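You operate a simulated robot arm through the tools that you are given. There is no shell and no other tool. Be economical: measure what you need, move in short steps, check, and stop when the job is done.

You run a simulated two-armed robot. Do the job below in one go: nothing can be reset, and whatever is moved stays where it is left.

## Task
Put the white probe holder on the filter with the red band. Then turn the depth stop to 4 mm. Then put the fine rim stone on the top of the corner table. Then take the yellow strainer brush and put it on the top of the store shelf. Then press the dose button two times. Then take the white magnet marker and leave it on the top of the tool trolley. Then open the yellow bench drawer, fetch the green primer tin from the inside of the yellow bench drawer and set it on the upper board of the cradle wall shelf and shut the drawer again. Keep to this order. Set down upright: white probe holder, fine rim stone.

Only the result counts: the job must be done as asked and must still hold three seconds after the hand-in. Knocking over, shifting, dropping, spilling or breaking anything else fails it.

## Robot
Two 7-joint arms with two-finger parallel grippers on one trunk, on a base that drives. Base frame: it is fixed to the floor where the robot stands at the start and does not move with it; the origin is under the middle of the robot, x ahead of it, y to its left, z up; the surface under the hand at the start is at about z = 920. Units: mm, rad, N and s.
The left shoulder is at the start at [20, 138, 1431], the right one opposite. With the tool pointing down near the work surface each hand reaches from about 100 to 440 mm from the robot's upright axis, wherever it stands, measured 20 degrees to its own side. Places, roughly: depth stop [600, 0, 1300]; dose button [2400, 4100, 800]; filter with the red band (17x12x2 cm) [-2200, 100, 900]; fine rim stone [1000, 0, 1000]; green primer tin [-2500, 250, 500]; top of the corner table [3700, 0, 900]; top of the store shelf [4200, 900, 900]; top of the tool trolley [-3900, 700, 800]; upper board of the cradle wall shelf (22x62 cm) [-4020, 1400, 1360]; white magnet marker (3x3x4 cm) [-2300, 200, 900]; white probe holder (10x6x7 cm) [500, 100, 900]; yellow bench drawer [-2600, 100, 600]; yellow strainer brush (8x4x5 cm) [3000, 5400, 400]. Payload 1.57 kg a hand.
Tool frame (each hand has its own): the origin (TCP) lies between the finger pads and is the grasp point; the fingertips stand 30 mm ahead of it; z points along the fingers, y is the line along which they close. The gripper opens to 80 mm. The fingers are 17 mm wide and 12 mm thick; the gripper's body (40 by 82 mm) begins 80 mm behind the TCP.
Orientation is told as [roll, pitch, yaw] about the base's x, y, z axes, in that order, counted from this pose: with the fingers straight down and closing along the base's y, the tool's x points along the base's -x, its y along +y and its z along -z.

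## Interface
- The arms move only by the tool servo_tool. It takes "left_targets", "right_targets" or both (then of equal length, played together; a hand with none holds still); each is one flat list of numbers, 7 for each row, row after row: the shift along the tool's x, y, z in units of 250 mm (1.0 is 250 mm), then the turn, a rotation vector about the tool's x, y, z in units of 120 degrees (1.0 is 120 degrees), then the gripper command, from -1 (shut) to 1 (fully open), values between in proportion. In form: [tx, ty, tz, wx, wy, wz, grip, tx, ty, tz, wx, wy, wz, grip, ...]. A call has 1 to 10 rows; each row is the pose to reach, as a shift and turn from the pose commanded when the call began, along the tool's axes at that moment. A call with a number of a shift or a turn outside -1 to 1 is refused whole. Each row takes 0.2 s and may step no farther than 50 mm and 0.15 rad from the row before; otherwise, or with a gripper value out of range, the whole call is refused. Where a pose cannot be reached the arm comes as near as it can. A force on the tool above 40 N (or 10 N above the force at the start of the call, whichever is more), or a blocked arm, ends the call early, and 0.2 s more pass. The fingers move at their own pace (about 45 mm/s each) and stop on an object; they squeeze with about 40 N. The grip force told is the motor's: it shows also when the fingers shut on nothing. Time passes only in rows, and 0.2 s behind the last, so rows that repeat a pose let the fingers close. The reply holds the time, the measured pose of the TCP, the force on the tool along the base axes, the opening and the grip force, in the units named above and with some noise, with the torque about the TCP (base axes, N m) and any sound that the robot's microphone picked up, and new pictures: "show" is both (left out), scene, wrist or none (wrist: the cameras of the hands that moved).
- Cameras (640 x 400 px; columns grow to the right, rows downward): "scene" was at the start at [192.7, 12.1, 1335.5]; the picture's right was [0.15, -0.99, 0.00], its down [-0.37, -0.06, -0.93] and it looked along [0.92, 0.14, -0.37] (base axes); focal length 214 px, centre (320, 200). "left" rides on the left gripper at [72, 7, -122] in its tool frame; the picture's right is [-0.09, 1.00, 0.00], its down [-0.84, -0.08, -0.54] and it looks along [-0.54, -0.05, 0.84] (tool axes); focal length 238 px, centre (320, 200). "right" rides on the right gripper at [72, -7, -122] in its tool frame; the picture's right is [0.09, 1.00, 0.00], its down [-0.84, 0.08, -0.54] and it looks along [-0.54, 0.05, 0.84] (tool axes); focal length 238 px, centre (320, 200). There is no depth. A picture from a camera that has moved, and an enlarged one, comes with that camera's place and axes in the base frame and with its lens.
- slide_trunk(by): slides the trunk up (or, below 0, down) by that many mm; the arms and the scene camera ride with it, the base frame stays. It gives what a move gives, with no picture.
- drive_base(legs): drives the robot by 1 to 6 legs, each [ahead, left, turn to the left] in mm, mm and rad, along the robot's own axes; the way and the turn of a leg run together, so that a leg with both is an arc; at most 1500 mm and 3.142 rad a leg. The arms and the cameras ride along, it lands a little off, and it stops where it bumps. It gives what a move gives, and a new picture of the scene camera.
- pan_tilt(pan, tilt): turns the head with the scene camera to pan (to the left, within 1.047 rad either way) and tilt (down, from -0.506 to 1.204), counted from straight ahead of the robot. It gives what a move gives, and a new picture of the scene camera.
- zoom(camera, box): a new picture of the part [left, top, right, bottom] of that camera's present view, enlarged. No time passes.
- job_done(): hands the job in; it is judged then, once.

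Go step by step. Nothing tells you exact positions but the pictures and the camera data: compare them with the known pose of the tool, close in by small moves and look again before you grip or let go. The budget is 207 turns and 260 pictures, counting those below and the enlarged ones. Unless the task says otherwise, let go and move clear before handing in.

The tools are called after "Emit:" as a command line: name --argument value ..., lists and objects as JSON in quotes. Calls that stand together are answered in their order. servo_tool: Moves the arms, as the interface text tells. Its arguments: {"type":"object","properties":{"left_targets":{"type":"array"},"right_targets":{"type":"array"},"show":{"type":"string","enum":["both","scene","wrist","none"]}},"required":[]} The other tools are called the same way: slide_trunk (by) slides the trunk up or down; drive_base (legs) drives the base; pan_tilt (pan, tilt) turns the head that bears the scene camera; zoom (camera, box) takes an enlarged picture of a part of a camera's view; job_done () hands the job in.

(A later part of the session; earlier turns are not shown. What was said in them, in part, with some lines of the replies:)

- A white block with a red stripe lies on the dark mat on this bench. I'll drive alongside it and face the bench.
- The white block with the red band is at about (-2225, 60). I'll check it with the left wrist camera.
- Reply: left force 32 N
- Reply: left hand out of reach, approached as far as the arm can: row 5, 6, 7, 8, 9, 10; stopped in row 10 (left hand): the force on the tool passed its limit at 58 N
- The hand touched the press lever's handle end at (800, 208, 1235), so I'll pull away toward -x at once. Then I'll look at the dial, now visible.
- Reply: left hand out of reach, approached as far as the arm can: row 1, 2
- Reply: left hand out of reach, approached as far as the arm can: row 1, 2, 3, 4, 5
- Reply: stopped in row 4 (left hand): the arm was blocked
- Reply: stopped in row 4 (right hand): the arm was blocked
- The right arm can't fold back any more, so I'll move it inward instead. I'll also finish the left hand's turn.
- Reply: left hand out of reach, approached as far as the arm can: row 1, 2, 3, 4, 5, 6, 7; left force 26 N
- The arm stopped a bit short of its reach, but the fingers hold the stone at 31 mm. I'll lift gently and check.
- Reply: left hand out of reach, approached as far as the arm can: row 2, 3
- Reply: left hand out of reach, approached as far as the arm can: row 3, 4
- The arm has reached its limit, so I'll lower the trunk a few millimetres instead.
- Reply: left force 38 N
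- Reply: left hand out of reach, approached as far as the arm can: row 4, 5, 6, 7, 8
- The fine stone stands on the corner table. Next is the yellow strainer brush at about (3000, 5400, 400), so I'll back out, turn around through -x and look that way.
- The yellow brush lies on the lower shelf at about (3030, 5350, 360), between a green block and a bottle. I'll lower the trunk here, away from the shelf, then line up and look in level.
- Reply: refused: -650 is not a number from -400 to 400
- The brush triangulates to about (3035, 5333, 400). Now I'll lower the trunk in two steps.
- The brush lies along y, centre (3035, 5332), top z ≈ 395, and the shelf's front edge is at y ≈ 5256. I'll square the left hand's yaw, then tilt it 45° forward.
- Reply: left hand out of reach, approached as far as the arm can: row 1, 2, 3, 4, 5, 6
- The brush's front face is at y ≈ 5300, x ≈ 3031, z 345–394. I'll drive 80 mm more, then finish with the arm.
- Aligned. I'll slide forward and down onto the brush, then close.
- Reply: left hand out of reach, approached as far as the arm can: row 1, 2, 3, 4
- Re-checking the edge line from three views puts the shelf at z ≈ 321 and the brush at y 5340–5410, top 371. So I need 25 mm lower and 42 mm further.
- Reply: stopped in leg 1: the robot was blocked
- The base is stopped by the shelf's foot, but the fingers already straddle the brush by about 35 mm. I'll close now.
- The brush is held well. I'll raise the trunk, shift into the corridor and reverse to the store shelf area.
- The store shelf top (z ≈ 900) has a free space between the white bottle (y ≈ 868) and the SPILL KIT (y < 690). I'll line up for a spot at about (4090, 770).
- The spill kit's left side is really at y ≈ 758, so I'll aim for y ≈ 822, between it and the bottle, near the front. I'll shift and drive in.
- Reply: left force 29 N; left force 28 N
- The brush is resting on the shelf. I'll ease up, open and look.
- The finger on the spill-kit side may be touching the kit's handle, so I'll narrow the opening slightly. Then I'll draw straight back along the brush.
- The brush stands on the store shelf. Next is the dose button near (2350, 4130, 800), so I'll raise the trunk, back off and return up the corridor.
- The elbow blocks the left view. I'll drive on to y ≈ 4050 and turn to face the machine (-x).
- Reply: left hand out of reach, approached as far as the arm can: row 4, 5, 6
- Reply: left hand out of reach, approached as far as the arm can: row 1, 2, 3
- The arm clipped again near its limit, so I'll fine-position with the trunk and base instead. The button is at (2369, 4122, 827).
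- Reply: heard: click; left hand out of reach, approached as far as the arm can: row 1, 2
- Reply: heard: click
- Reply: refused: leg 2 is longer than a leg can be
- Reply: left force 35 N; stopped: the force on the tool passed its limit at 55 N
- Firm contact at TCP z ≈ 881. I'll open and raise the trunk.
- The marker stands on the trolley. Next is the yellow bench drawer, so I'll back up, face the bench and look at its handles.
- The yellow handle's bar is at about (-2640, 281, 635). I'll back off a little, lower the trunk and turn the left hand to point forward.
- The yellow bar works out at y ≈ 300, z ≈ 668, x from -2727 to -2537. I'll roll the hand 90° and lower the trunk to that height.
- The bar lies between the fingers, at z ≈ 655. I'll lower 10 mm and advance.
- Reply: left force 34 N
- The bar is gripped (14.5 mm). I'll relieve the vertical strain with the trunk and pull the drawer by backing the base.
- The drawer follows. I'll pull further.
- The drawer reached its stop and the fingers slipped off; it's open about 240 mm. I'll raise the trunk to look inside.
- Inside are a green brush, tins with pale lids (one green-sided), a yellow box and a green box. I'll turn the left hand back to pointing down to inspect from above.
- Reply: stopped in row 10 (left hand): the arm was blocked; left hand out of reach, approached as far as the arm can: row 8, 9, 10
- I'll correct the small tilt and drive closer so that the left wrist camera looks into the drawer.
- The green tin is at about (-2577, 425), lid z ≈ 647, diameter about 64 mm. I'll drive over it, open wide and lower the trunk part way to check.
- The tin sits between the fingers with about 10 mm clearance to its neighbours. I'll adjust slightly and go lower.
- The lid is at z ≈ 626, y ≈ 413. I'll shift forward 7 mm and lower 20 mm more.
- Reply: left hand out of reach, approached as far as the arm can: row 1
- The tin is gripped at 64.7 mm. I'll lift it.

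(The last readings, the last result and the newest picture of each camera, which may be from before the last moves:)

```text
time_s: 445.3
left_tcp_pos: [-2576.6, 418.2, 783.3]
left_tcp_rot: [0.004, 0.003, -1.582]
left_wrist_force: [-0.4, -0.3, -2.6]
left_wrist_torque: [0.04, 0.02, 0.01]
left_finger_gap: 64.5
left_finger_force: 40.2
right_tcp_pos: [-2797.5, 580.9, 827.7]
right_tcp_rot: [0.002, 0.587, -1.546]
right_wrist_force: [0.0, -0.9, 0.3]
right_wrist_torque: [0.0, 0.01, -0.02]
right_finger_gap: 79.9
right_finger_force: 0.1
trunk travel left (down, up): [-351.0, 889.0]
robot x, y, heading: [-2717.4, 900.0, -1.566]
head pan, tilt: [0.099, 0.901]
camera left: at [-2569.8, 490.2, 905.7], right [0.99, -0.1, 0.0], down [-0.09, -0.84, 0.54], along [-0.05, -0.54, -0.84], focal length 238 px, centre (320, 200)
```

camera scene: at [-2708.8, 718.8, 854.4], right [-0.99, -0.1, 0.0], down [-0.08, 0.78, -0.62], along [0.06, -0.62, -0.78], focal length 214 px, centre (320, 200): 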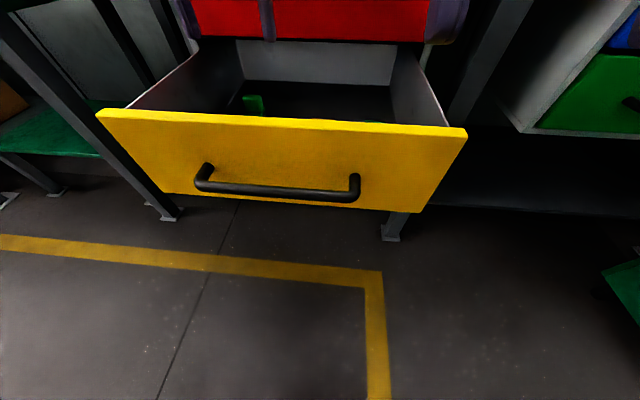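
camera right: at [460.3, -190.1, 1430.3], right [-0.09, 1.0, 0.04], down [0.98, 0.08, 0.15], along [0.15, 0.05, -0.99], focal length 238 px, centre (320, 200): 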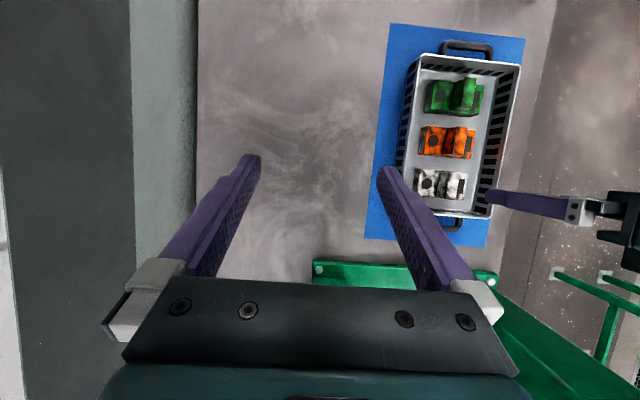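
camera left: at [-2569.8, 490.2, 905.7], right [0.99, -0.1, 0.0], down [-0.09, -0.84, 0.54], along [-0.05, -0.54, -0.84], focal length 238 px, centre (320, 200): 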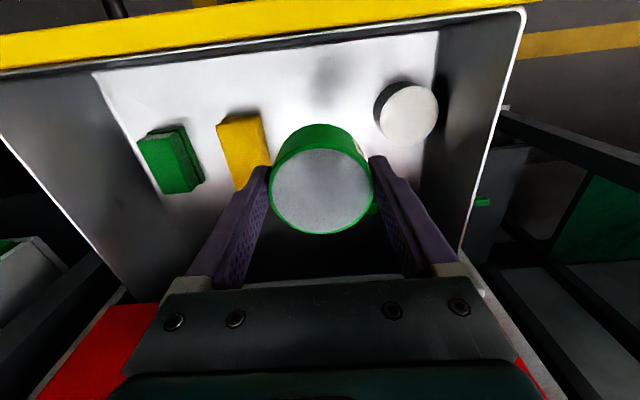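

The tin is out. I'll raise the trunk, back away from the open drawer and turn toward the wall shelf at (-4020, 1400).

Emit:
slide_trunk --by 400

Emit:
slide_trunk --by 200

Emit:
drive_base --legs '[[-330, 0, 0], [0, 0, -1.575]]'

Emit:
pan_tilt --pan 0.0 --tilt 0.35

```text
time_s: 449.1
left_tcp_pos: [-2574.6, 417.4, 1181.0]
left_tcp_rot: [0.006, 0.003, -1.582]
left_wrist_force: [-0.3, -1.2, -2.4]
left_wrist_torque: [0.02, -0.02, 0.02]
left_finger_gap: 64.6
left_finger_force: 39.7
right_tcp_pos: [-2798.5, 581.2, 1227.2]
right_tcp_rot: [0.0, 0.589, -1.546]
right_wrist_force: [-0.1, 0.2, 0.2]
right_wrist_torque: [0.01, 0.02, -0.03]
right_finger_gap: 80.1
right_finger_force: 0.0
trunk travel left (down, up): [-751.0, 489.0]
robot x, y, heading: [-2715.2, 896.5, -1.566]
head pan, tilt: [0.099, 0.901]
```

```text
time_s: 451.3
left_tcp_pos: [-2577.4, 418.0, 1381.8]
left_tcp_rot: [0.006, 0.005, -1.581]
left_wrist_force: [-0.3, 0.1, -3.1]
left_wrist_torque: [0.0, -0.01, -0.01]
left_finger_gap: 64.4
left_finger_force: 40.3
right_tcp_pos: [-2798.5, 579.7, 1427.9]
right_tcp_rot: [0.001, 0.588, -1.548]
right_wrist_force: [0.1, 0.3, -0.3]
right_wrist_torque: [-0.01, 0.03, 0.01]
right_finger_gap: 79.9
right_finger_force: 0.1
trunk travel left (down, up): [-951.0, 289.0]
robot x, y, heading: [-2719.8, 894.1, -1.568]
head pan, tilt: [0.099, 0.901]
```

```text
time_s: 457.4
left_tcp_pos: [-3199.1, 1101.6, 1382.3]
left_tcp_rot: [0.005, 0.004, 3.105]
left_wrist_force: [0.7, -0.4, -2.4]
left_wrist_torque: [0.0, -0.01, 0.03]
left_finger_gap: 64.8
left_finger_force: 39.9
right_tcp_pos: [-3032.5, 1320.0, 1426.6]
right_tcp_rot: [0.001, 0.587, -3.142]
right_wrist_force: [0.4, -0.2, 0.2]
right_wrist_torque: [0.0, 0.0, 0.03]
right_finger_gap: 80.2
right_finger_force: 0.0
trunk travel left (down, up): [-951.0, 289.0]
robot x, y, heading: [-2718.3, 1232.6, 3.117]
head pan, tilt: [0.099, 0.901]
camera scene: at [-2893.5, 1227.0, 1436.3], right [-0.08, 1.0, 0.0], down [0.78, 0.06, -0.62], along [-0.62, -0.05, -0.78], focal length 214 px, centre (320, 200)
```

scene: 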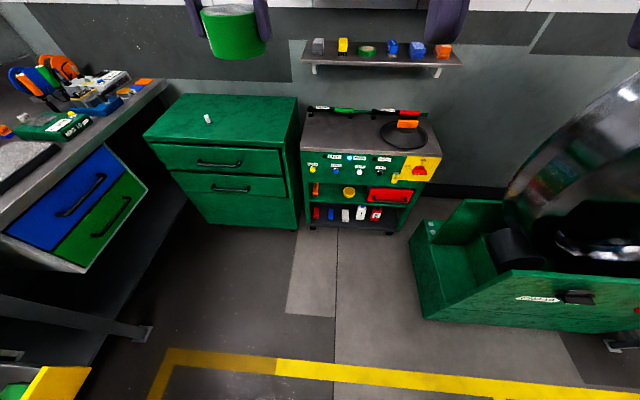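

```text
time_s: 458.4
left_tcp_pos: [-3200.3, 1101.8, 1382.1]
left_tcp_rot: [0.005, 0.003, 3.107]
left_wrist_force: [-0.7, 0.5, -2.1]
left_wrist_torque: [-0.03, -0.02, -0.01]
left_finger_gap: 64.7
left_finger_force: 40.0
right_tcp_pos: [-3031.9, 1321.2, 1427.0]
right_tcp_rot: [0.0, 0.588, -3.142]
right_wrist_force: [-0.8, 0.0, -0.6]
right_wrist_torque: [0.06, 0.01, 0.02]
right_finger_gap: 79.8
right_finger_force: 0.2
trunk travel left (down, up): [-951.0, 289.0]
robot x, y, heading: [-2721.0, 1232.0, 3.116]
head pan, tilt: [0.0, 0.351]
camera scene: at [-2911.3, 1234.8, 1483.8], right [0.02, 1.0, 0.0], down [0.34, -0.01, -0.94], along [-0.94, 0.02, -0.34], focal length 214 px, centre (320, 200)
```

scene: 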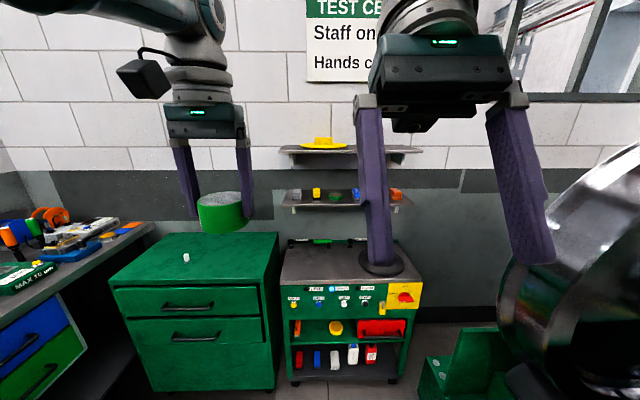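

Emit:
zoom --camera "scene" --box '[260, 110, 440, 230]'

```text
3.33 times, centred on (350, 170) of scene
camera zoom: at [-2911.3, 1234.8, 1483.8], right [0.02, 1.0, 0.0], down [0.34, -0.01, -0.94], along [-0.94, 0.02, -0.34], focal length 715 px, centre (220, 300)
```

zoom: 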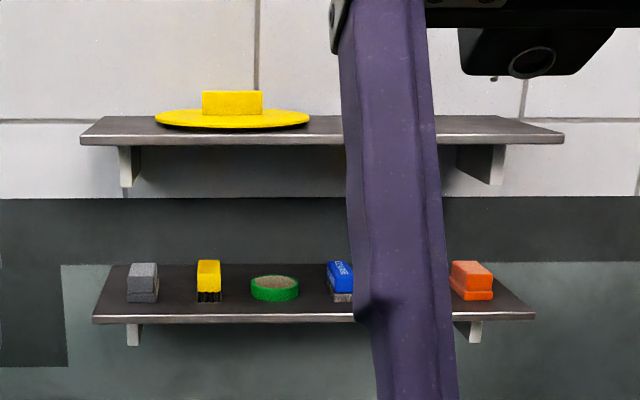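

The upper board holds a yellow disc on its left half (y up to about 1385) and seems free from there to 1700. I'll approach with the robot angled slightly so that the left hand is straight ahead at y ≈ 1480.

Emit:
drive_base --legs '[[400, -235, 0], [0, 0, -0.245]]'

Emit:
slide_trunk --by 130

Emit:
pan_tilt --pan 0.2 --tilt 0.45

```text
time_s: 462.0
left_tcp_pos: [-3605.5, 1472.1, 1381.7]
left_tcp_rot: [0.006, 0.004, 2.852]
left_wrist_force: [-1.0, 0.3, -1.9]
left_wrist_torque: [0.01, -0.01, -0.02]
left_finger_gap: 64.5
left_finger_force: 39.6
right_tcp_pos: [-3387.2, 1641.9, 1427.0]
right_tcp_rot: [0.0, 0.588, 2.886]
right_wrist_force: [1.6, 0.0, 0.1]
right_wrist_torque: [0.0, -0.01, 0.0]
right_finger_gap: 79.8
right_finger_force: 0.0
trunk travel left (down, up): [-951.0, 289.0]
robot x, y, heading: [-3106.4, 1477.1, 2.868]
head pan, tilt: [0.0, 0.351]
camera scene: at [-3291.3, 1527.9, 1483.9], right [0.27, 0.96, 0.0], down [0.33, -0.09, -0.94], along [-0.9, 0.26, -0.34], focal length 214 px, centre (320, 200)
```

scene: 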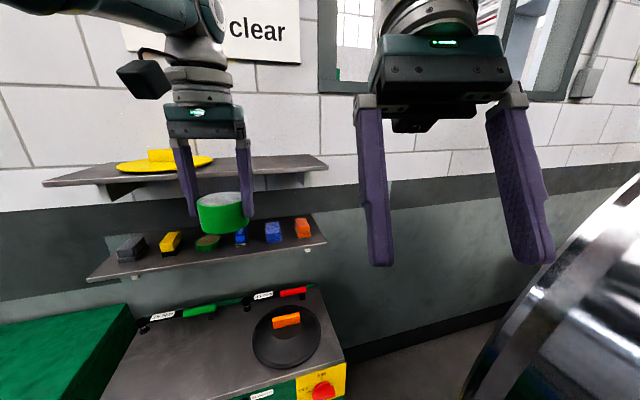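

```text
time_s: 463.6
left_tcp_pos: [-3605.4, 1471.7, 1512.2]
left_tcp_rot: [0.007, 0.003, 2.854]
left_wrist_force: [0.0, -0.6, -2.0]
left_wrist_torque: [-0.01, -0.04, 0.01]
left_finger_gap: 64.6
left_finger_force: 40.1
right_tcp_pos: [-3386.3, 1641.0, 1557.7]
right_tcp_rot: [0.0, 0.588, 2.887]
right_wrist_force: [-0.3, -1.0, 0.2]
right_wrist_torque: [-0.02, -0.02, 0.04]
right_finger_gap: 79.8
right_finger_force: 0.0
trunk travel left (down, up): [-1081.0, 159.0]
robot x, y, heading: [-3106.5, 1485.4, 2.868]
head pan, tilt: [0.0, 0.351]
```

```text
time_s: 464.3
left_tcp_pos: [-3604.8, 1470.9, 1512.0]
left_tcp_rot: [0.005, 0.004, 2.851]
left_wrist_force: [0.4, -0.2, -1.7]
left_wrist_torque: [-0.01, -0.04, 0.0]
left_finger_gap: 64.7
left_finger_force: 39.6
right_tcp_pos: [-3387.1, 1642.0, 1558.1]
right_tcp_rot: [0.0, 0.589, 2.885]
right_wrist_force: [-0.1, 0.3, 0.4]
right_wrist_torque: [0.01, 0.0, -0.01]
right_finger_gap: 79.9
right_finger_force: 0.0
trunk travel left (down, up): [-1081.0, 159.0]
robot x, y, heading: [-3107.3, 1477.2, 2.863]
head pan, tilt: [0.201, 0.45]
camera scene: at [-3293.4, 1509.5, 1604.7], right [0.08, 1.0, 0.0], down [0.43, -0.03, -0.9], along [-0.9, 0.07, -0.44], focal length 214 px, centre (320, 200)
```

scene: 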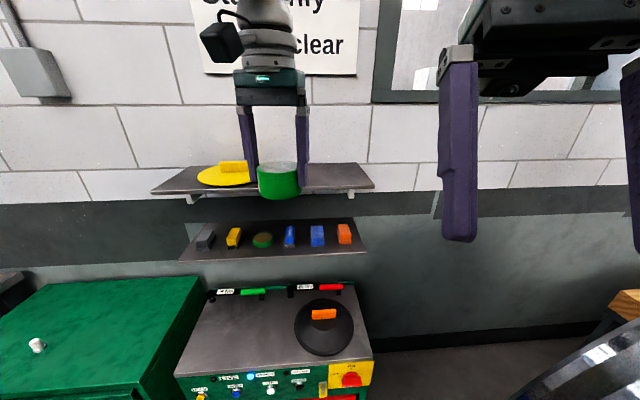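

The board spans about x -3880 to -4130 and y 1078 to 1715, and it's free right of the disc. I'll move in most of the way at this height, then check from the wrist camera.

Emit:
drive_base --legs '[[310, 84, 0]]'

Emit:
servo_tool --left_targets '[0, 0, 0, 0, 0, 0, -1]' --show "wrist"

```text
time_s: 466.4
left_tcp_pos: [-3912.8, 1466.5, 1511.7]
left_tcp_rot: [0.005, 0.004, 2.864]
left_wrist_force: [0.0, 0.4, -3.2]
left_wrist_torque: [-0.04, -0.01, 0.02]
left_finger_gap: 64.6
left_finger_force: 40.6
right_tcp_pos: [-3696.7, 1637.8, 1557.9]
right_tcp_rot: [0.001, 0.588, 2.898]
right_wrist_force: [-0.9, 0.2, -0.1]
right_wrist_torque: [-0.04, 0.0, 0.0]
right_finger_gap: 80.1
right_finger_force: 0.1
trunk travel left (down, up): [-1081.0, 159.0]
robot x, y, heading: [-3414.6, 1475.9, 2.875]
head pan, tilt: [0.201, 0.45]
camera scene: at [-3601.0, 1507.3, 1604.7], right [0.06, 1.0, 0.0], down [0.43, -0.03, -0.9], along [-0.9, 0.06, -0.44], focal length 214 px, centre (320, 200)
```

scene: 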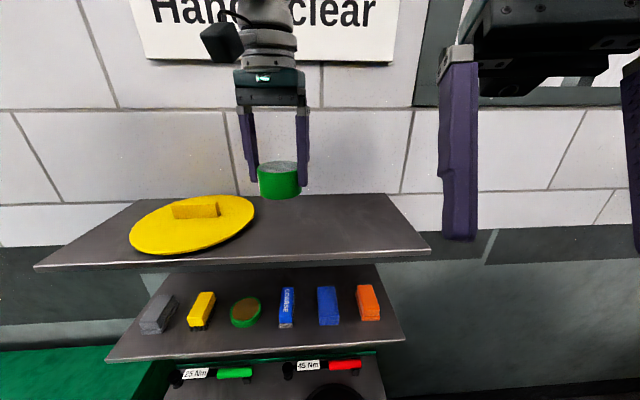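

```text
time_s: 466.8
left_tcp_pos: [-3913.1, 1467.5, 1510.8]
left_tcp_rot: [0.005, 0.005, 2.862]
left_wrist_force: [0.4, -0.4, -2.0]
left_wrist_torque: [0.0, -0.02, -0.05]
left_finger_gap: 64.5
left_finger_force: 40.2
right_tcp_pos: [-3696.2, 1637.1, 1557.6]
right_tcp_rot: [0.0, 0.585, 2.897]
right_wrist_force: [-0.5, 0.0, -0.1]
right_wrist_torque: [0.01, -0.01, 0.0]
right_finger_gap: 79.9
right_finger_force: 0.0
trunk travel left (down, up): [-1081.0, 159.0]
robot x, y, heading: [-3415.3, 1478.4, 2.87]
head pan, tilt: [0.201, 0.45]
camera left: at [-3845.7, 1441.6, 1635.4], right [-0.36, -0.93, 0.0], down [-0.79, 0.31, 0.54], along [-0.5, 0.19, -0.84], focal length 238 px, centre (320, 200)
```

left: 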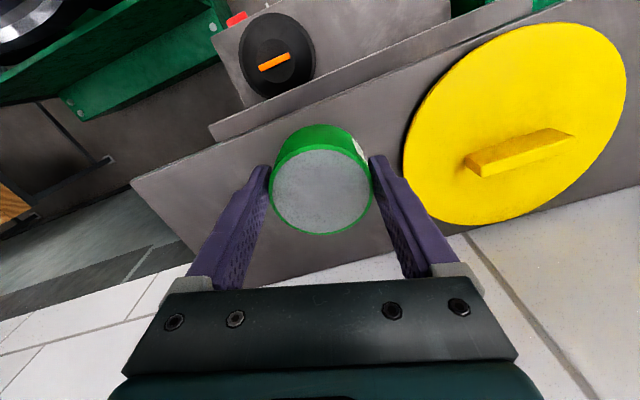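

The board's front edge is at x ≈ -3915, and the free area is under the hand. I'll move 75 mm further in and then lower.

Emit:
drive_base --legs '[[74, 20, 0]]'

Emit:
slide_trunk --by -85

Emit:
servo_tool --left_targets '[0, 0, 0, 0, 0, 0, -1]' --show "both"

```text
time_s: 467.8
left_tcp_pos: [-3987.5, 1467.5, 1512.4]
left_tcp_rot: [0.004, 0.005, 2.862]
left_wrist_force: [0.1, -0.7, -2.9]
left_wrist_torque: [-0.01, 0.01, 0.0]
left_finger_gap: 64.3
left_finger_force: 39.4
right_tcp_pos: [-3772.3, 1638.4, 1557.3]
right_tcp_rot: [-0.002, 0.588, 2.895]
right_wrist_force: [0.2, -0.2, 0.0]
right_wrist_torque: [-0.04, 0.02, 0.02]
right_finger_gap: 80.1
right_finger_force: 0.1
trunk travel left (down, up): [-1081.0, 159.0]
robot x, y, heading: [-3490.8, 1475.8, 2.876]
head pan, tilt: [0.201, 0.45]
camera scene: at [-3677.6, 1507.8, 1604.7], right [0.07, 1.0, 0.0], down [0.43, -0.03, -0.9], along [-0.9, 0.06, -0.44], focal length 214 px, centre (320, 200)
```

scene: 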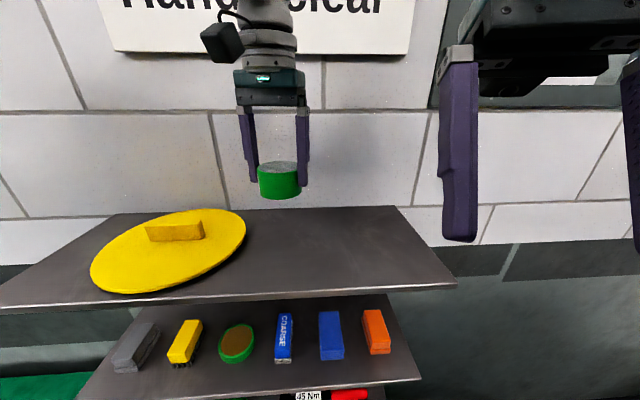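

```text
time_s: 469.0
left_tcp_pos: [-3988.4, 1467.2, 1427.0]
left_tcp_rot: [0.007, 0.005, 2.862]
left_wrist_force: [0.3, 0.2, -1.6]
left_wrist_torque: [0.02, -0.04, 0.02]
left_finger_gap: 64.4
left_finger_force: 40.2
right_tcp_pos: [-3772.1, 1638.9, 1473.0]
right_tcp_rot: [0.0, 0.589, 2.895]
right_wrist_force: [-0.8, -0.1, -0.3]
right_wrist_torque: [0.03, 0.01, -0.01]
right_finger_gap: 79.8
right_finger_force: 0.1
trunk travel left (down, up): [-996.0, 244.0]
robot x, y, heading: [-3490.3, 1475.4, 2.873]
head pan, tilt: [0.201, 0.45]
```

```text
time_s: 469.4
left_tcp_pos: [-3989.4, 1466.6, 1427.3]
left_tcp_rot: [0.004, 0.004, 2.86]
left_wrist_force: [-0.8, 1.3, -1.7]
left_wrist_torque: [-0.01, 0.01, -0.04]
left_finger_gap: 64.8
left_finger_force: 40.1
right_tcp_pos: [-3772.2, 1637.6, 1472.0]
right_tcp_rot: [-0.003, 0.587, 2.895]
right_wrist_force: [0.1, -0.3, -0.1]
right_wrist_torque: [0.04, 0.01, 0.0]
right_finger_gap: 80.2
right_finger_force: 0.1
trunk travel left (down, up): [-996.0, 244.0]
robot x, y, heading: [-3489.3, 1475.3, 2.873]
head pan, tilt: [0.201, 0.45]
camera scene: at [-3677.6, 1507.8, 1519.7], right [0.07, 1.0, 0.0], down [0.43, -0.03, -0.9], along [-0.9, 0.06, -0.44], focal length 214 px, centre (320, 200)
camera left: at [-3922.5, 1442.5, 1550.5], right [-0.36, -0.93, 0.0], down [-0.78, 0.31, 0.54], along [-0.5, 0.19, -0.84], focal length 238 px, centre (320, 200)
```

scene: 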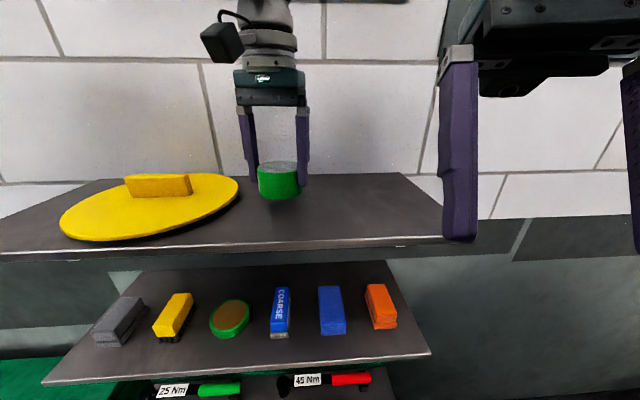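
left: 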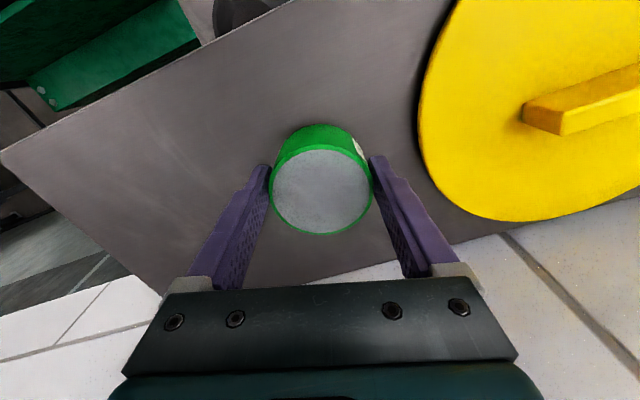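

Good spot. I'll lower in small steps until contact.

Emit:
slide_trunk --by -14

Emit:
slide_trunk --by -5

Emit:
slide_trunk --by -4

```text
time_s: 470.1
left_tcp_pos: [-3989.3, 1468.0, 1413.7]
left_tcp_rot: [0.005, 0.005, 2.863]
left_wrist_force: [0.6, -0.4, -1.6]
left_wrist_torque: [0.01, 0.02, 0.0]
left_finger_gap: 64.9
left_finger_force: 39.9
right_tcp_pos: [-3773.5, 1638.0, 1458.0]
right_tcp_rot: [0.0, 0.589, 2.896]
right_wrist_force: [0.3, 0.8, 0.4]
right_wrist_torque: [0.0, 0.0, 0.01]
right_finger_gap: 80.0
right_finger_force: 0.0
trunk travel left (down, up): [-982.0, 258.0]
robot x, y, heading: [-3491.0, 1478.8, 2.871]
head pan, tilt: [0.201, 0.45]
```

```text
time_s: 470.6
left_tcp_pos: [-3988.6, 1467.0, 1406.4]
left_tcp_rot: [0.004, 0.005, 2.862]
left_wrist_force: [-0.9, 0.3, -2.5]
left_wrist_torque: [0.02, -0.01, 0.0]
left_finger_gap: 64.6
left_finger_force: 40.2
right_tcp_pos: [-3772.3, 1637.8, 1453.0]
right_tcp_rot: [-0.003, 0.587, 2.895]
right_wrist_force: [0.5, -0.6, -0.9]
right_wrist_torque: [-0.02, -0.02, -0.01]
right_finger_gap: 80.1
right_finger_force: 0.0
trunk travel left (down, up): [-977.0, 263.0]
robot x, y, heading: [-3486.5, 1477.8, 2.88]
head pan, tilt: [0.201, 0.45]
```

```text
time_s: 471.1
left_tcp_pos: [-3988.6, 1467.0, 1405.4]
left_tcp_rot: [0.004, 0.006, 2.864]
left_wrist_force: [0.5, 0.0, -1.8]
left_wrist_torque: [-0.01, 0.02, 0.01]
left_finger_gap: 64.6
left_finger_force: 39.8
right_tcp_pos: [-3771.9, 1638.1, 1449.9]
right_tcp_rot: [-0.002, 0.589, 2.896]
right_wrist_force: [0.3, -0.7, 0.2]
right_wrist_torque: [-0.03, 0.0, 0.01]
right_finger_gap: 79.6
right_finger_force: 0.1
trunk travel left (down, up): [-973.0, 267.0]
robot x, y, heading: [-3488.5, 1475.3, 2.872]
head pan, tilt: [0.201, 0.45]
```

Emit:
slide_trunk --by -4

Emit:
slide_trunk --by -4

Emit:
slide_trunk --by -4

Emit:
zoom --camera "scene" --box '[200, 130, 360, 250]'

```text
time_s: 471.6
left_tcp_pos: [-3990.0, 1468.4, 1404.7]
left_tcp_rot: [0.005, 0.001, 2.862]
left_wrist_force: [12.8, -2.3, 32.5]
left_wrist_torque: [0.1, -0.64, -0.08]
left_finger_gap: 64.8
left_finger_force: 40.4
right_tcp_pos: [-3773.4, 1639.5, 1447.3]
right_tcp_rot: [0.0, 0.586, 2.897]
right_wrist_force: [0.8, 1.1, -0.5]
right_wrist_torque: [-0.02, 0.01, 0.02]
right_finger_gap: 80.1
right_finger_force: 0.0
trunk travel left (down, up): [-969.0, 271.0]
robot x, y, heading: [-3492.3, 1478.2, 2.874]
head pan, tilt: [0.201, 0.45]
```

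```text
time_s: 472.2
left_tcp_pos: [-3991.2, 1467.5, 1399.7]
left_tcp_rot: [0.006, -0.005, 2.862]
left_wrist_force: [4.9, 1.2, 34.2]
left_wrist_torque: [0.35, 0.04, 0.04]
left_finger_gap: 64.7
left_finger_force: 39.6
right_tcp_pos: [-3774.5, 1637.8, 1442.9]
right_tcp_rot: [0.0, 0.585, 2.895]
right_wrist_force: [-0.1, 0.0, 0.6]
right_wrist_torque: [0.0, -0.02, 0.01]
right_finger_gap: 79.9
right_finger_force: 0.2
trunk travel left (down, up): [-965.0, 275.0]
robot x, y, heading: [-3490.9, 1477.0, 2.873]
head pan, tilt: [0.201, 0.45]
```

```text
time_s: 472.7
left_tcp_pos: [-3992.3, 1467.8, 1396.5]
left_tcp_rot: [0.007, -0.005, 2.863]
left_wrist_force: [1.6, 2.6, 37.6]
left_wrist_torque: [0.41, 0.01, 0.01]
left_finger_gap: 65.1
left_finger_force: 39.8
right_tcp_pos: [-3775.8, 1637.9, 1438.7]
right_tcp_rot: [0.0, 0.587, 2.897]
right_wrist_force: [0.7, -0.2, -0.2]
right_wrist_torque: [0.02, -0.01, 0.02]
right_finger_gap: 80.0
right_finger_force: 0.1
trunk travel left (down, up): [-961.0, 279.0]
robot x, y, heading: [-3487.4, 1477.3, 2.877]
head pan, tilt: [0.201, 0.45]
```

```text
3.33 times, centred on (280, 190) of scene
camera zoom: at [-3679.2, 1507.9, 1485.4], right [0.07, 1.0, 0.0], down [0.43, -0.03, -0.9], along [-0.9, 0.06, -0.43], focal length 715 px, centre (453, 233)
```

zoom: 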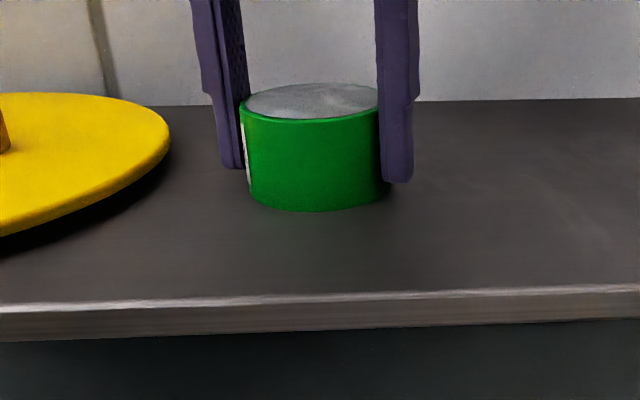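

The tin rests on the board. I'll release it, raise and check.

Emit:
servo_tool --left_targets '[0, 0, 0, 0, 0, 0, 0.9, 0, 0, 0, 0, 0, 0, 0.9, 0, 0, 0, 0, 0, 0, 0.9]' --show "none"

Emit:
slide_trunk --by 130

Emit:
servo_tool --left_targets '[0, 0, 0, 0, 0, 0, 0.9]' --show "scene"

```text
time_s: 473.5
left_tcp_pos: [-3988.6, 1467.5, 1390.7]
left_tcp_rot: [0.005, 0.01, 2.859]
left_wrist_force: [0.3, 0.0, -0.4]
left_wrist_torque: [0.0, 0.02, 0.01]
left_finger_gap: 76.1
left_finger_force: 0.1
right_tcp_pos: [-3773.7, 1638.0, 1437.0]
right_tcp_rot: [-0.002, 0.589, 2.896]
right_wrist_force: [-0.4, 0.4, -0.4]
right_wrist_torque: [-0.01, -0.02, -0.01]
right_finger_gap: 80.1
right_finger_force: 0.0
trunk travel left (down, up): [-961.0, 279.0]
robot x, y, heading: [-3493.2, 1477.4, 2.874]
head pan, tilt: [0.201, 0.45]
```

```text
time_s: 475.1
left_tcp_pos: [-3989.8, 1467.6, 1521.6]
left_tcp_rot: [0.003, 0.005, 2.863]
left_wrist_force: [-0.6, -0.3, 0.3]
left_wrist_torque: [-0.01, -0.01, 0.06]
left_finger_gap: 76.0
left_finger_force: 0.0
right_tcp_pos: [-3773.0, 1640.2, 1567.0]
right_tcp_rot: [-0.001, 0.588, 2.897]
right_wrist_force: [-0.6, 0.7, -0.3]
right_wrist_torque: [0.0, 0.0, 0.01]
right_finger_gap: 79.9
right_finger_force: 0.0
trunk travel left (down, up): [-1091.0, 149.0]
robot x, y, heading: [-3489.9, 1476.7, 2.877]
head pan, tilt: [0.201, 0.45]
```

```text
time_s: 475.5
left_tcp_pos: [-3988.4, 1467.3, 1522.2]
left_tcp_rot: [0.005, 0.005, 2.864]
left_wrist_force: [0.3, 0.3, 0.9]
left_wrist_torque: [0.02, 0.0, 0.03]
left_finger_gap: 75.8
left_finger_force: 0.1
right_tcp_pos: [-3772.0, 1638.8, 1568.5]
right_tcp_rot: [0.0, 0.589, 2.894]
right_wrist_force: [-1.2, -0.7, -0.2]
right_wrist_torque: [-0.01, 0.03, -0.03]
right_finger_gap: 80.3
right_finger_force: 0.1
trunk travel left (down, up): [-1091.0, 149.0]
robot x, y, heading: [-3492.2, 1478.0, 2.877]
head pan, tilt: [0.201, 0.45]
camera scene: at [-3677.7, 1507.8, 1614.7], right [0.07, 1.0, 0.0], down [0.43, -0.03, -0.9], along [-0.9, 0.06, -0.44], focal length 214 px, centre (320, 200)
```

scene: 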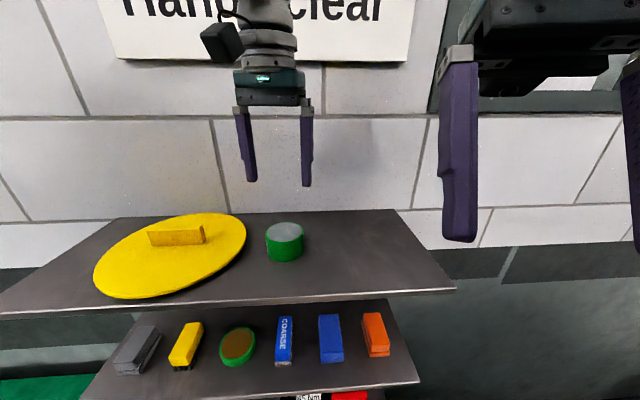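

The tin stands on the upper board. Now I'll go back to shut the drawer by pushing its front above the handle.

Emit:
drive_base --legs '[[-500, 0, 0], [0, 0, 1.838], [150, 310, 0]]'

Emit:
slide_trunk --by -400

Emit:
slide_trunk --by -300

Emit:
pan_tilt --pan 0.1 --tilt 0.7

```text
time_s: 484.7
left_tcp_pos: [-2560.2, 714.0, 1520.8]
left_tcp_rot: [0.007, 0.005, -1.593]
left_wrist_force: [0.0, 0.0, 0.0]
left_wrist_torque: [0.01, 0.01, -0.01]
left_finger_gap: 75.8
left_finger_force: 0.1
right_tcp_pos: [-2780.2, 878.7, 1568.6]
right_tcp_rot: [-0.001, 0.589, -1.559]
right_wrist_force: [0.7, -0.1, -0.3]
right_wrist_torque: [-0.02, 0.01, -0.01]
right_finger_gap: 80.0
right_finger_force: 0.1
trunk travel left (down, up): [-1091.0, 149.0]
robot x, y, heading: [-2691.1, 1192.0, -1.572]
head pan, tilt: [0.201, 0.45]
camera scene: at [-2678.8, 1000.9, 1614.7], right [-0.98, -0.19, 0.0], down [-0.08, 0.43, -0.9], along [0.17, -0.88, -0.44], focal length 214 px, centre (320, 200)
```

scene: 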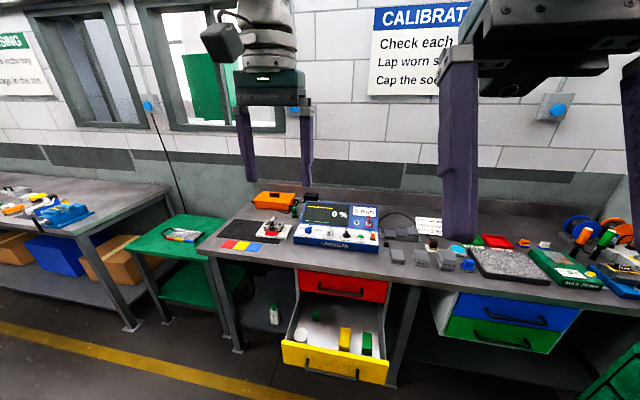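

```text
time_s: 488.5
left_tcp_pos: [-2561.3, 713.3, 1122.1]
left_tcp_rot: [0.006, 0.004, -1.596]
left_wrist_force: [-1.0, 0.2, 0.3]
left_wrist_torque: [-0.02, -0.02, -0.02]
left_finger_gap: 75.9
left_finger_force: 0.1
right_tcp_pos: [-2780.6, 878.5, 1168.0]
right_tcp_rot: [-0.001, 0.588, -1.559]
right_wrist_force: [0.8, 0.2, -0.8]
right_wrist_torque: [-0.02, -0.03, 0.01]
right_finger_gap: 80.3
right_finger_force: 0.1
trunk travel left (down, up): [-691.0, 549.0]
robot x, y, heading: [-2698.4, 1192.5, -1.582]
head pan, tilt: [0.201, 0.45]
```

```text
time_s: 491.5
left_tcp_pos: [-2560.4, 713.7, 821.4]
left_tcp_rot: [0.004, 0.005, -1.595]
left_wrist_force: [-0.5, -0.9, -0.1]
left_wrist_torque: [0.01, -0.01, -0.03]
left_finger_gap: 76.0
left_finger_force: 0.1
right_tcp_pos: [-2781.3, 877.9, 866.8]
right_tcp_rot: [0.001, 0.586, -1.559]
right_wrist_force: [-0.5, -0.8, 0.2]
right_wrist_torque: [0.0, -0.04, 0.04]
right_finger_gap: 79.8
right_finger_force: 0.0
trunk travel left (down, up): [-391.0, 849.0]
robot x, y, heading: [-2696.0, 1193.9, -1.576]
head pan, tilt: [0.201, 0.45]
```

```text
time_s: 492.3
left_tcp_pos: [-2559.2, 712.9, 822.1]
left_tcp_rot: [0.005, 0.005, -1.593]
left_wrist_force: [-1.1, 0.6, -0.1]
left_wrist_torque: [0.0, 0.01, -0.01]
left_finger_gap: 76.4
left_finger_force: 0.1
right_tcp_pos: [-2781.6, 878.2, 868.2]
right_tcp_rot: [0.0, 0.588, -1.558]
right_wrist_force: [-0.5, 0.7, -0.2]
right_wrist_torque: [-0.01, -0.01, 0.02]
right_finger_gap: 80.3
right_finger_force: 0.1
trunk travel left (down, up): [-391.0, 849.0]
robot x, y, heading: [-2697.0, 1194.8, -1.581]
head pan, tilt: [0.099, 0.7]
camera scene: at [-2688.6, 1006.5, 892.6], right [-1.0, -0.09, 0.0], down [-0.06, 0.64, -0.77], along [0.07, -0.76, -0.64], focal length 214 px, centre (320, 200)
```

scene: 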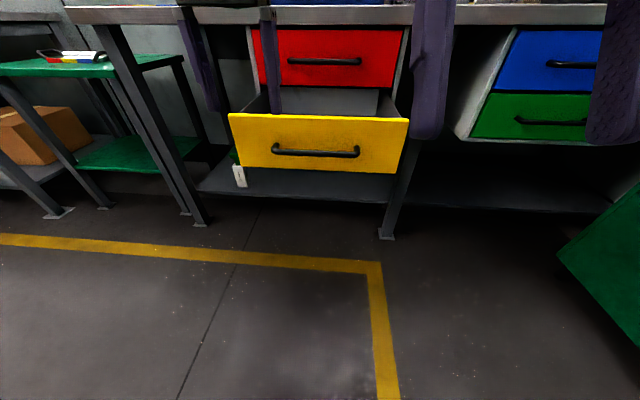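

The drawer is still fully open. I'll turn the left hand to point forward with the fingers shut.

Emit:
servo_tool --left_targets '[-0.02, -0.03, 0, 0, -0.07, 0, -1, -0.04, -0.06, 0, 0, -0.14, 0, -1, -0.06, -0.09, 0, 0, -0.21, 0, -1, -0.08, -0.12, 0, 0, -0.28, 0, -1, -0.1, -0.15, 0, 0, -0.35, 0, -1, -0.12, -0.18, 0, 0, -0.42, 0, -1, -0.14, -0.2, 0, 0, -0.49, 0, -1, -0.16, -0.2, 0, 0, -0.56, 0, -1, -0.18, -0.2, 0, 0, -0.63, 0, -1, -0.2, -0.2, 0, 0, -0.7, 0, -1]' --show "both"

```text
time_s: 493.7
left_tcp_pos: [-2592.5, 652.7, 931.0]
left_tcp_rot: [0.029, -1.025, -1.598]
left_wrist_force: [-0.6, 1.0, -0.2]
left_wrist_torque: [0.01, -0.01, -0.05]
left_finger_gap: 0.0
left_finger_force: 21.4
right_tcp_pos: [-2781.6, 878.4, 867.7]
right_tcp_rot: [0.0, 0.586, -1.559]
right_wrist_force: [0.4, -0.3, 0.2]
right_wrist_torque: [0.04, 0.02, -0.03]
right_finger_gap: 80.0
right_finger_force: 0.0
trunk travel left (down, up): [-391.0, 849.0]
robot x, y, heading: [-2695.9, 1192.4, -1.578]
head pan, tilt: [0.099, 0.7]
stopped in row 6 (left hand): the arm was blocked; the commanded pose is now the measured one
camera scene: at [-2679.5, 1041.7, 853.8], right [-0.95, -0.32, 0.0], down [-0.31, 0.9, -0.31], along [0.1, -0.3, -0.95], focal length 214 px, centre (320, 200)
camera left: at [-2585.9, 795.8, 934.4], right [0.99, -0.05, 0.09], down [-0.09, 0.03, 1.0], along [-0.05, -1.0, 0.02], focal length 238 px, centre (320, 200)
```

scene: 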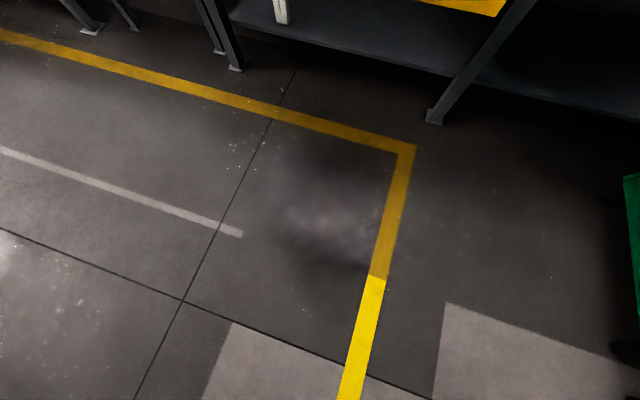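
left: 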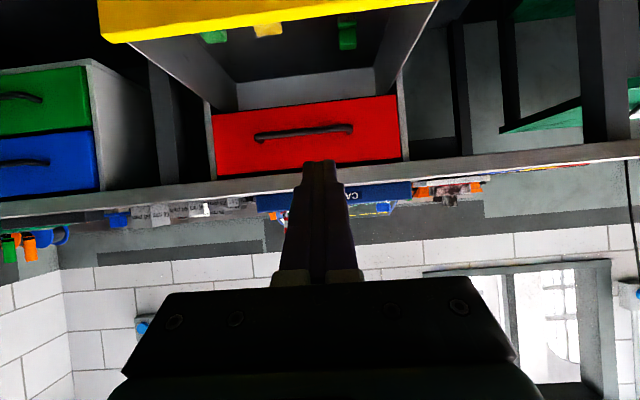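

The forearm pressed against the head. I'll lower the hand and move it outward to free the head, keeping this forward tilt.

Emit:
servo_tool --left_targets '[0.06, 0.05, 0.08, 0, 0, 0, -1, 0.12, 0.1, 0.16, 0, 0, 0, -1, 0.18, 0.14, 0.24, 0, 0, 0, -1, 0.24, 0.16, 0.32, 0, 0, 0, -1, 0.272, 0.16, 0.4, 0, 0, 0, -1]' --show "none"

Emit:
pan_tilt --pan -0.1 --tilt 0.7

```text
time_s: 494.9
left_tcp_pos: [-2552.4, 605.7, 815.2]
left_tcp_rot: [0.027, -1.017, -1.6]
left_wrist_force: [-0.2, -0.2, 0.5]
left_wrist_torque: [0.04, 0.05, 0.01]
left_finger_gap: 0.0
left_finger_force: 21.3
right_tcp_pos: [-2781.3, 879.0, 867.6]
right_tcp_rot: [0.0, 0.588, -1.56]
right_wrist_force: [-1.0, 0.2, 0.4]
right_wrist_torque: [0.02, 0.0, 0.0]
right_finger_gap: 79.7
right_finger_force: 0.0
trunk travel left (down, up): [-391.0, 849.0]
robot x, y, heading: [-2691.3, 1191.5, -1.575]
head pan, tilt: [0.099, 0.7]
```

```text
time_s: 495.6
left_tcp_pos: [-2553.0, 605.6, 814.2]
left_tcp_rot: [0.028, -1.016, -1.603]
left_wrist_force: [-0.7, -0.5, -0.2]
left_wrist_torque: [-0.03, -0.01, -0.01]
left_finger_gap: 0.1
left_finger_force: 21.3
right_tcp_pos: [-2781.0, 878.8, 867.5]
right_tcp_rot: [0.001, 0.588, -1.559]
right_wrist_force: [0.4, 0.5, -0.5]
right_wrist_torque: [-0.04, -0.03, -0.01]
right_finger_gap: 80.0
right_finger_force: 0.1
trunk travel left (down, up): [-391.0, 849.0]
robot x, y, heading: [-2696.9, 1194.9, -1.578]
head pan, tilt: [-0.099, 0.7]
camera scene: at [-2705.4, 1006.6, 892.5], right [-0.99, 0.11, 0.0], down [0.07, 0.64, -0.76], along [-0.08, -0.76, -0.64], focal length 214 px, centre (320, 200)
```

scene: 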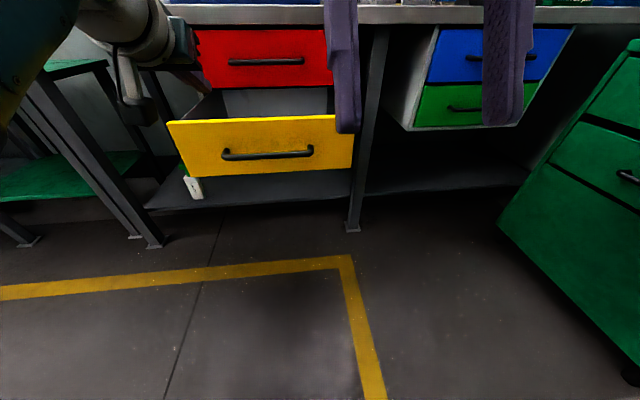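

The head is free. I'll lower so that the fingertip is at z ≈ 695, centre on the panel and push by driving forward.

Emit:
slide_trunk --by -103

Emit:
drive_base --legs '[[0, -75, 0], [150, 0, 0]]'

```text
time_s: 497.0
left_tcp_pos: [-2554.4, 604.6, 711.5]
left_tcp_rot: [0.03, -1.017, -1.602]
left_wrist_force: [-0.3, 1.4, -0.4]
left_wrist_torque: [0.0, -0.02, 0.02]
left_finger_gap: 0.1
left_finger_force: 21.1
right_tcp_pos: [-2779.8, 879.4, 765.4]
right_tcp_rot: [0.001, 0.587, -1.559]
right_wrist_force: [0.0, 0.1, 0.0]
right_wrist_torque: [0.01, 0.0, 0.01]
right_finger_gap: 79.9
right_finger_force: 0.0
trunk travel left (down, up): [-288.0, 952.0]
robot x, y, heading: [-2696.9, 1194.0, -1.584]
head pan, tilt: [-0.099, 0.7]
```

```text
time_s: 499.0
left_tcp_pos: [-2625.7, 456.7, 712.2]
left_tcp_rot: [0.029, -1.017, -1.595]
left_wrist_force: [-0.2, 0.0, -0.4]
left_wrist_torque: [0.04, -0.01, 0.0]
left_finger_gap: 0.0
left_finger_force: 21.2
right_tcp_pos: [-2854.1, 728.5, 763.9]
right_tcp_rot: [-0.002, 0.588, -1.555]
right_wrist_force: [0.1, -0.6, -0.5]
right_wrist_torque: [0.0, 0.04, -0.02]
right_finger_gap: 79.9
right_finger_force: 0.0
trunk travel left (down, up): [-288.0, 952.0]
robot x, y, heading: [-2773.0, 1041.9, -1.57]
head pan, tilt: [-0.099, 0.7]
camera scene: at [-2780.3, 856.9, 789.5], right [-0.99, 0.1, 0.0], down [0.07, 0.64, -0.77], along [-0.08, -0.76, -0.64], focal length 214 px, centre (320, 200)
```

scene: 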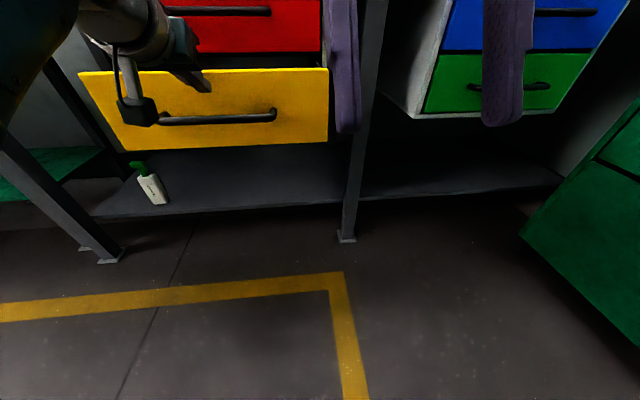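

The drawer is moving with the push (handle now at y ≈ 460). I'll continue.

Emit:
drive_base --legs '[[130, 0, 0]]'

Emit:
drive_base --legs '[[35, 0, 0]]'

```text
time_s: 500.3
left_tcp_pos: [-2626.0, 325.6, 712.1]
left_tcp_rot: [0.028, -1.015, -1.596]
left_wrist_force: [0.5, -0.3, 0.5]
left_wrist_torque: [0.04, 0.03, 0.02]
left_finger_gap: 0.0
left_finger_force: 21.3
right_tcp_pos: [-2854.4, 597.8, 762.8]
right_tcp_rot: [-0.001, 0.588, -1.552]
right_wrist_force: [0.7, -0.3, 0.1]
right_wrist_torque: [0.03, 0.01, -0.02]
right_finger_gap: 79.9
right_finger_force: 0.1
trunk travel left (down, up): [-288.0, 952.0]
robot x, y, heading: [-2771.1, 912.9, -1.573]
head pan, tilt: [-0.099, 0.7]
camera scene: at [-2780.2, 725.7, 789.5], right [-0.99, 0.1, 0.0], down [0.07, 0.64, -0.76], along [-0.08, -0.76, -0.64], focal length 214 px, centre (320, 200)
```

scene: 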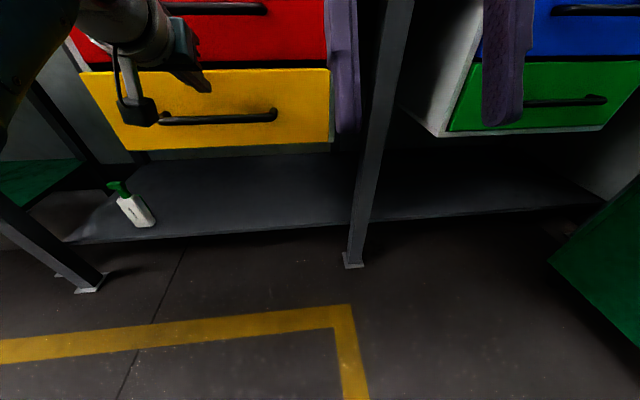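

```text
time_s: 501.1
left_tcp_pos: [-2627.1, 290.8, 712.6]
left_tcp_rot: [0.029, -1.016, -1.597]
left_wrist_force: [0.3, 0.4, 0.4]
left_wrist_torque: [0.03, 0.02, 0.02]
left_finger_gap: 0.1
left_finger_force: 21.1
right_tcp_pos: [-2855.8, 561.3, 765.2]
right_tcp_rot: [-0.001, 0.587, -1.555]
right_wrist_force: [0.3, -0.3, 0.0]
right_wrist_torque: [0.02, -0.02, 0.0]
right_finger_gap: 79.7
right_finger_force: 0.1
trunk travel left (down, up): [-288.0, 952.0]
robot x, y, heading: [-2776.0, 875.7, -1.575]
head pan, tilt: [-0.099, 0.7]
camera scene: at [-2780.8, 690.6, 789.6], right [-0.99, 0.1, 0.0], down [0.07, 0.64, -0.77], along [-0.08, -0.76, -0.64], focal length 214 px, centre (320, 200)
```

scene: 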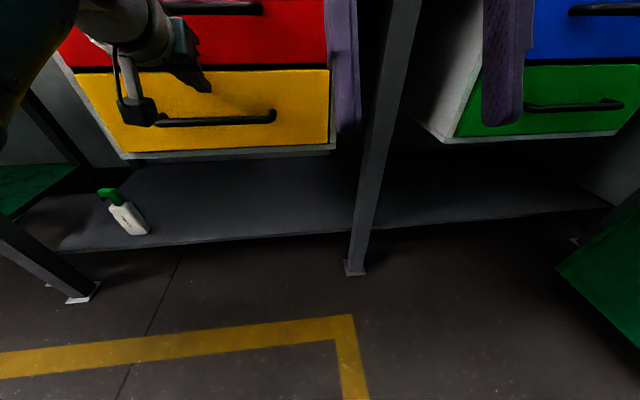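

Nearly flush, with no end-stop force yet. I'll push a little more.

Emit:
drive_base --legs '[[12, 0, 0]]'

Emit:
zoom --camera "scene" --box '[60, 0, 360, 180]'

```text
time_s: 501.9
left_tcp_pos: [-2626.7, 287.9, 711.3]
left_tcp_rot: [0.028, -1.01, -1.597]
left_wrist_force: [-0.1, 13.5, 3.0]
left_wrist_torque: [0.05, -0.06, 0.0]
left_finger_gap: 0.0
left_finger_force: 21.3
right_tcp_pos: [-2854.7, 559.2, 762.9]
right_tcp_rot: [0.0, 0.589, -1.553]
right_wrist_force: [-0.1, 0.5, -0.3]
right_wrist_torque: [0.0, -0.01, 0.04]
right_finger_gap: 79.9
right_finger_force: 0.2
trunk travel left (down, up): [-288.0, 952.0]
robot x, y, heading: [-2772.9, 870.8, -1.573]
head pan, tilt: [-0.099, 0.7]
stopped in leg 1: the force on the tool passed its limit at 67 N (the readings are from after the stop); the commanded pose is now the measured one
camera scene: at [-2780.6, 687.1, 789.0], right [-0.99, 0.1, 0.0], down [0.07, 0.64, -0.76], along [-0.08, -0.76, -0.65], focal length 214 px, centre (320, 200)
```

scene: 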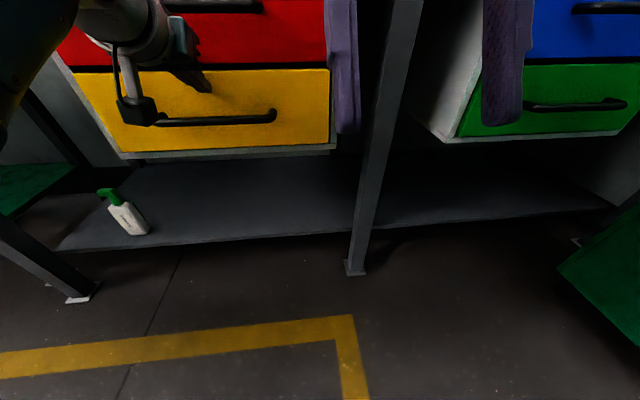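

```text
2.13 times, centred on (210, 90) of scene
camera zoom: at [-2780.6, 687.1, 789.0], right [-0.99, 0.1, 0.0], down [0.07, 0.64, -0.76], along [-0.08, -0.76, -0.65], focal length 458 px, centre (555, 435)
```

zoom: 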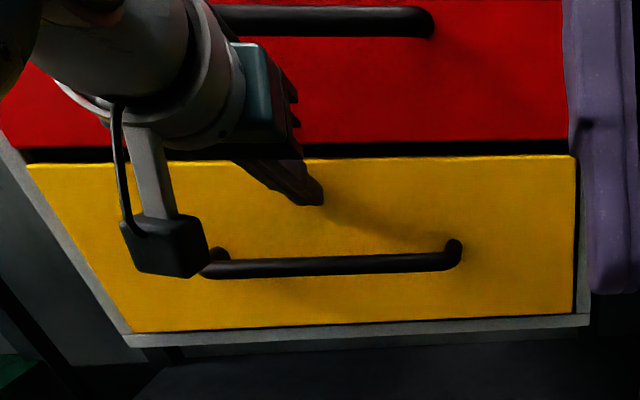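

The drawer met its end stop, so it's shut. I'll back off and take a last look.

Emit:
drive_base --legs '[[-300, 0, 0]]'

Emit:
slide_trunk --by 350

Emit:
pan_tilt --pan 0.25 --tilt 0.6

```text
time_s: 504.0
left_tcp_pos: [-2622.1, 584.0, 712.9]
left_tcp_rot: [0.028, -1.013, -1.59]
left_wrist_force: [-0.2, -0.5, -0.2]
left_wrist_torque: [-0.02, 0.02, 0.01]
left_finger_gap: 0.1
left_finger_force: 21.1
right_tcp_pos: [-2853.2, 853.4, 764.4]
right_tcp_rot: [-0.002, 0.587, -1.549]
right_wrist_force: [0.0, -0.1, -0.3]
right_wrist_torque: [0.02, 0.01, 0.01]
right_finger_gap: 80.1
right_finger_force: 0.2
trunk travel left (down, up): [-288.0, 952.0]
robot x, y, heading: [-2772.9, 1166.6, -1.566]
head pan, tilt: [-0.099, 0.7]
camera scene: at [-2779.4, 982.3, 789.5], right [-1.0, 0.1, 0.0], down [0.06, 0.64, -0.76], along [-0.07, -0.76, -0.64], focal length 214 px, centre (320, 200)
```

scene: 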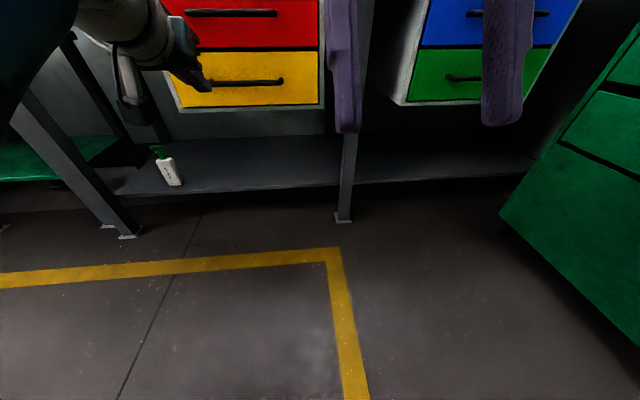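

```text
time_s: 507.4
left_tcp_pos: [-2623.2, 584.0, 1062.7]
left_tcp_rot: [0.029, -1.013, -1.589]
left_wrist_force: [0.2, -0.3, 1.0]
left_wrist_torque: [-0.02, 0.01, -0.03]
left_finger_gap: 0.0
left_finger_force: 20.9
right_tcp_pos: [-2853.6, 852.9, 1114.2]
right_tcp_rot: [-0.001, 0.585, -1.547]
right_wrist_force: [-0.3, 0.7, -0.6]
right_wrist_torque: [0.0, -0.01, -0.01]
right_finger_gap: 80.0
right_finger_force: 0.0
trunk travel left (down, up): [-638.0, 602.0]
robot x, y, heading: [-2771.8, 1169.2, -1.567]
head pan, tilt: [-0.099, 0.7]
```

```text
time_s: 508.2
left_tcp_pos: [-2622.4, 583.4, 1062.7]
left_tcp_rot: [0.028, -1.014, -1.59]
left_wrist_force: [0.1, -0.3, 0.8]
left_wrist_torque: [-0.08, -0.01, -0.03]
left_finger_gap: 0.0
left_finger_force: 21.5
right_tcp_pos: [-2853.5, 854.3, 1114.8]
right_tcp_rot: [-0.002, 0.585, -1.548]
right_wrist_force: [-0.1, -0.3, 0.0]
right_wrist_torque: [-0.02, 0.01, 0.0]
right_finger_gap: 80.2
right_finger_force: 0.0
trunk travel left (down, up): [-638.0, 602.0]
robot x, y, heading: [-2773.3, 1171.1, -1.566]
head pan, tilt: [0.25, 0.6]
camera scene: at [-2749.2, 981.2, 1148.1], right [-0.97, -0.25, 0.0], down [-0.14, 0.55, -0.82], along [0.21, -0.8, -0.57], focal length 214 px, centre (320, 200)
```

scene: 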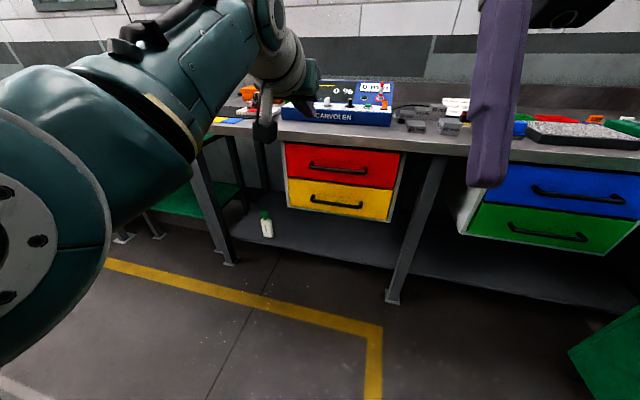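

The yellow drawer is flush shut, the hands are clear, and everything has been set in place in the order asked. I'm handing in now.

Emit:
job_done

```text
The job is handed in.
```

All seven steps are done in the order asked and the job is handed in; I have had no verdict on it.

- **Depth stop:** the pointer is on the 4 mm mark. The display above it read 16 mm before and after the turn. I took it to show the ram's height.
- **Contacts along the way:** the left hand touched the press lever once. The gripper may also have brushed the spill kit on the store shelf. Neither looked moved afterwards.
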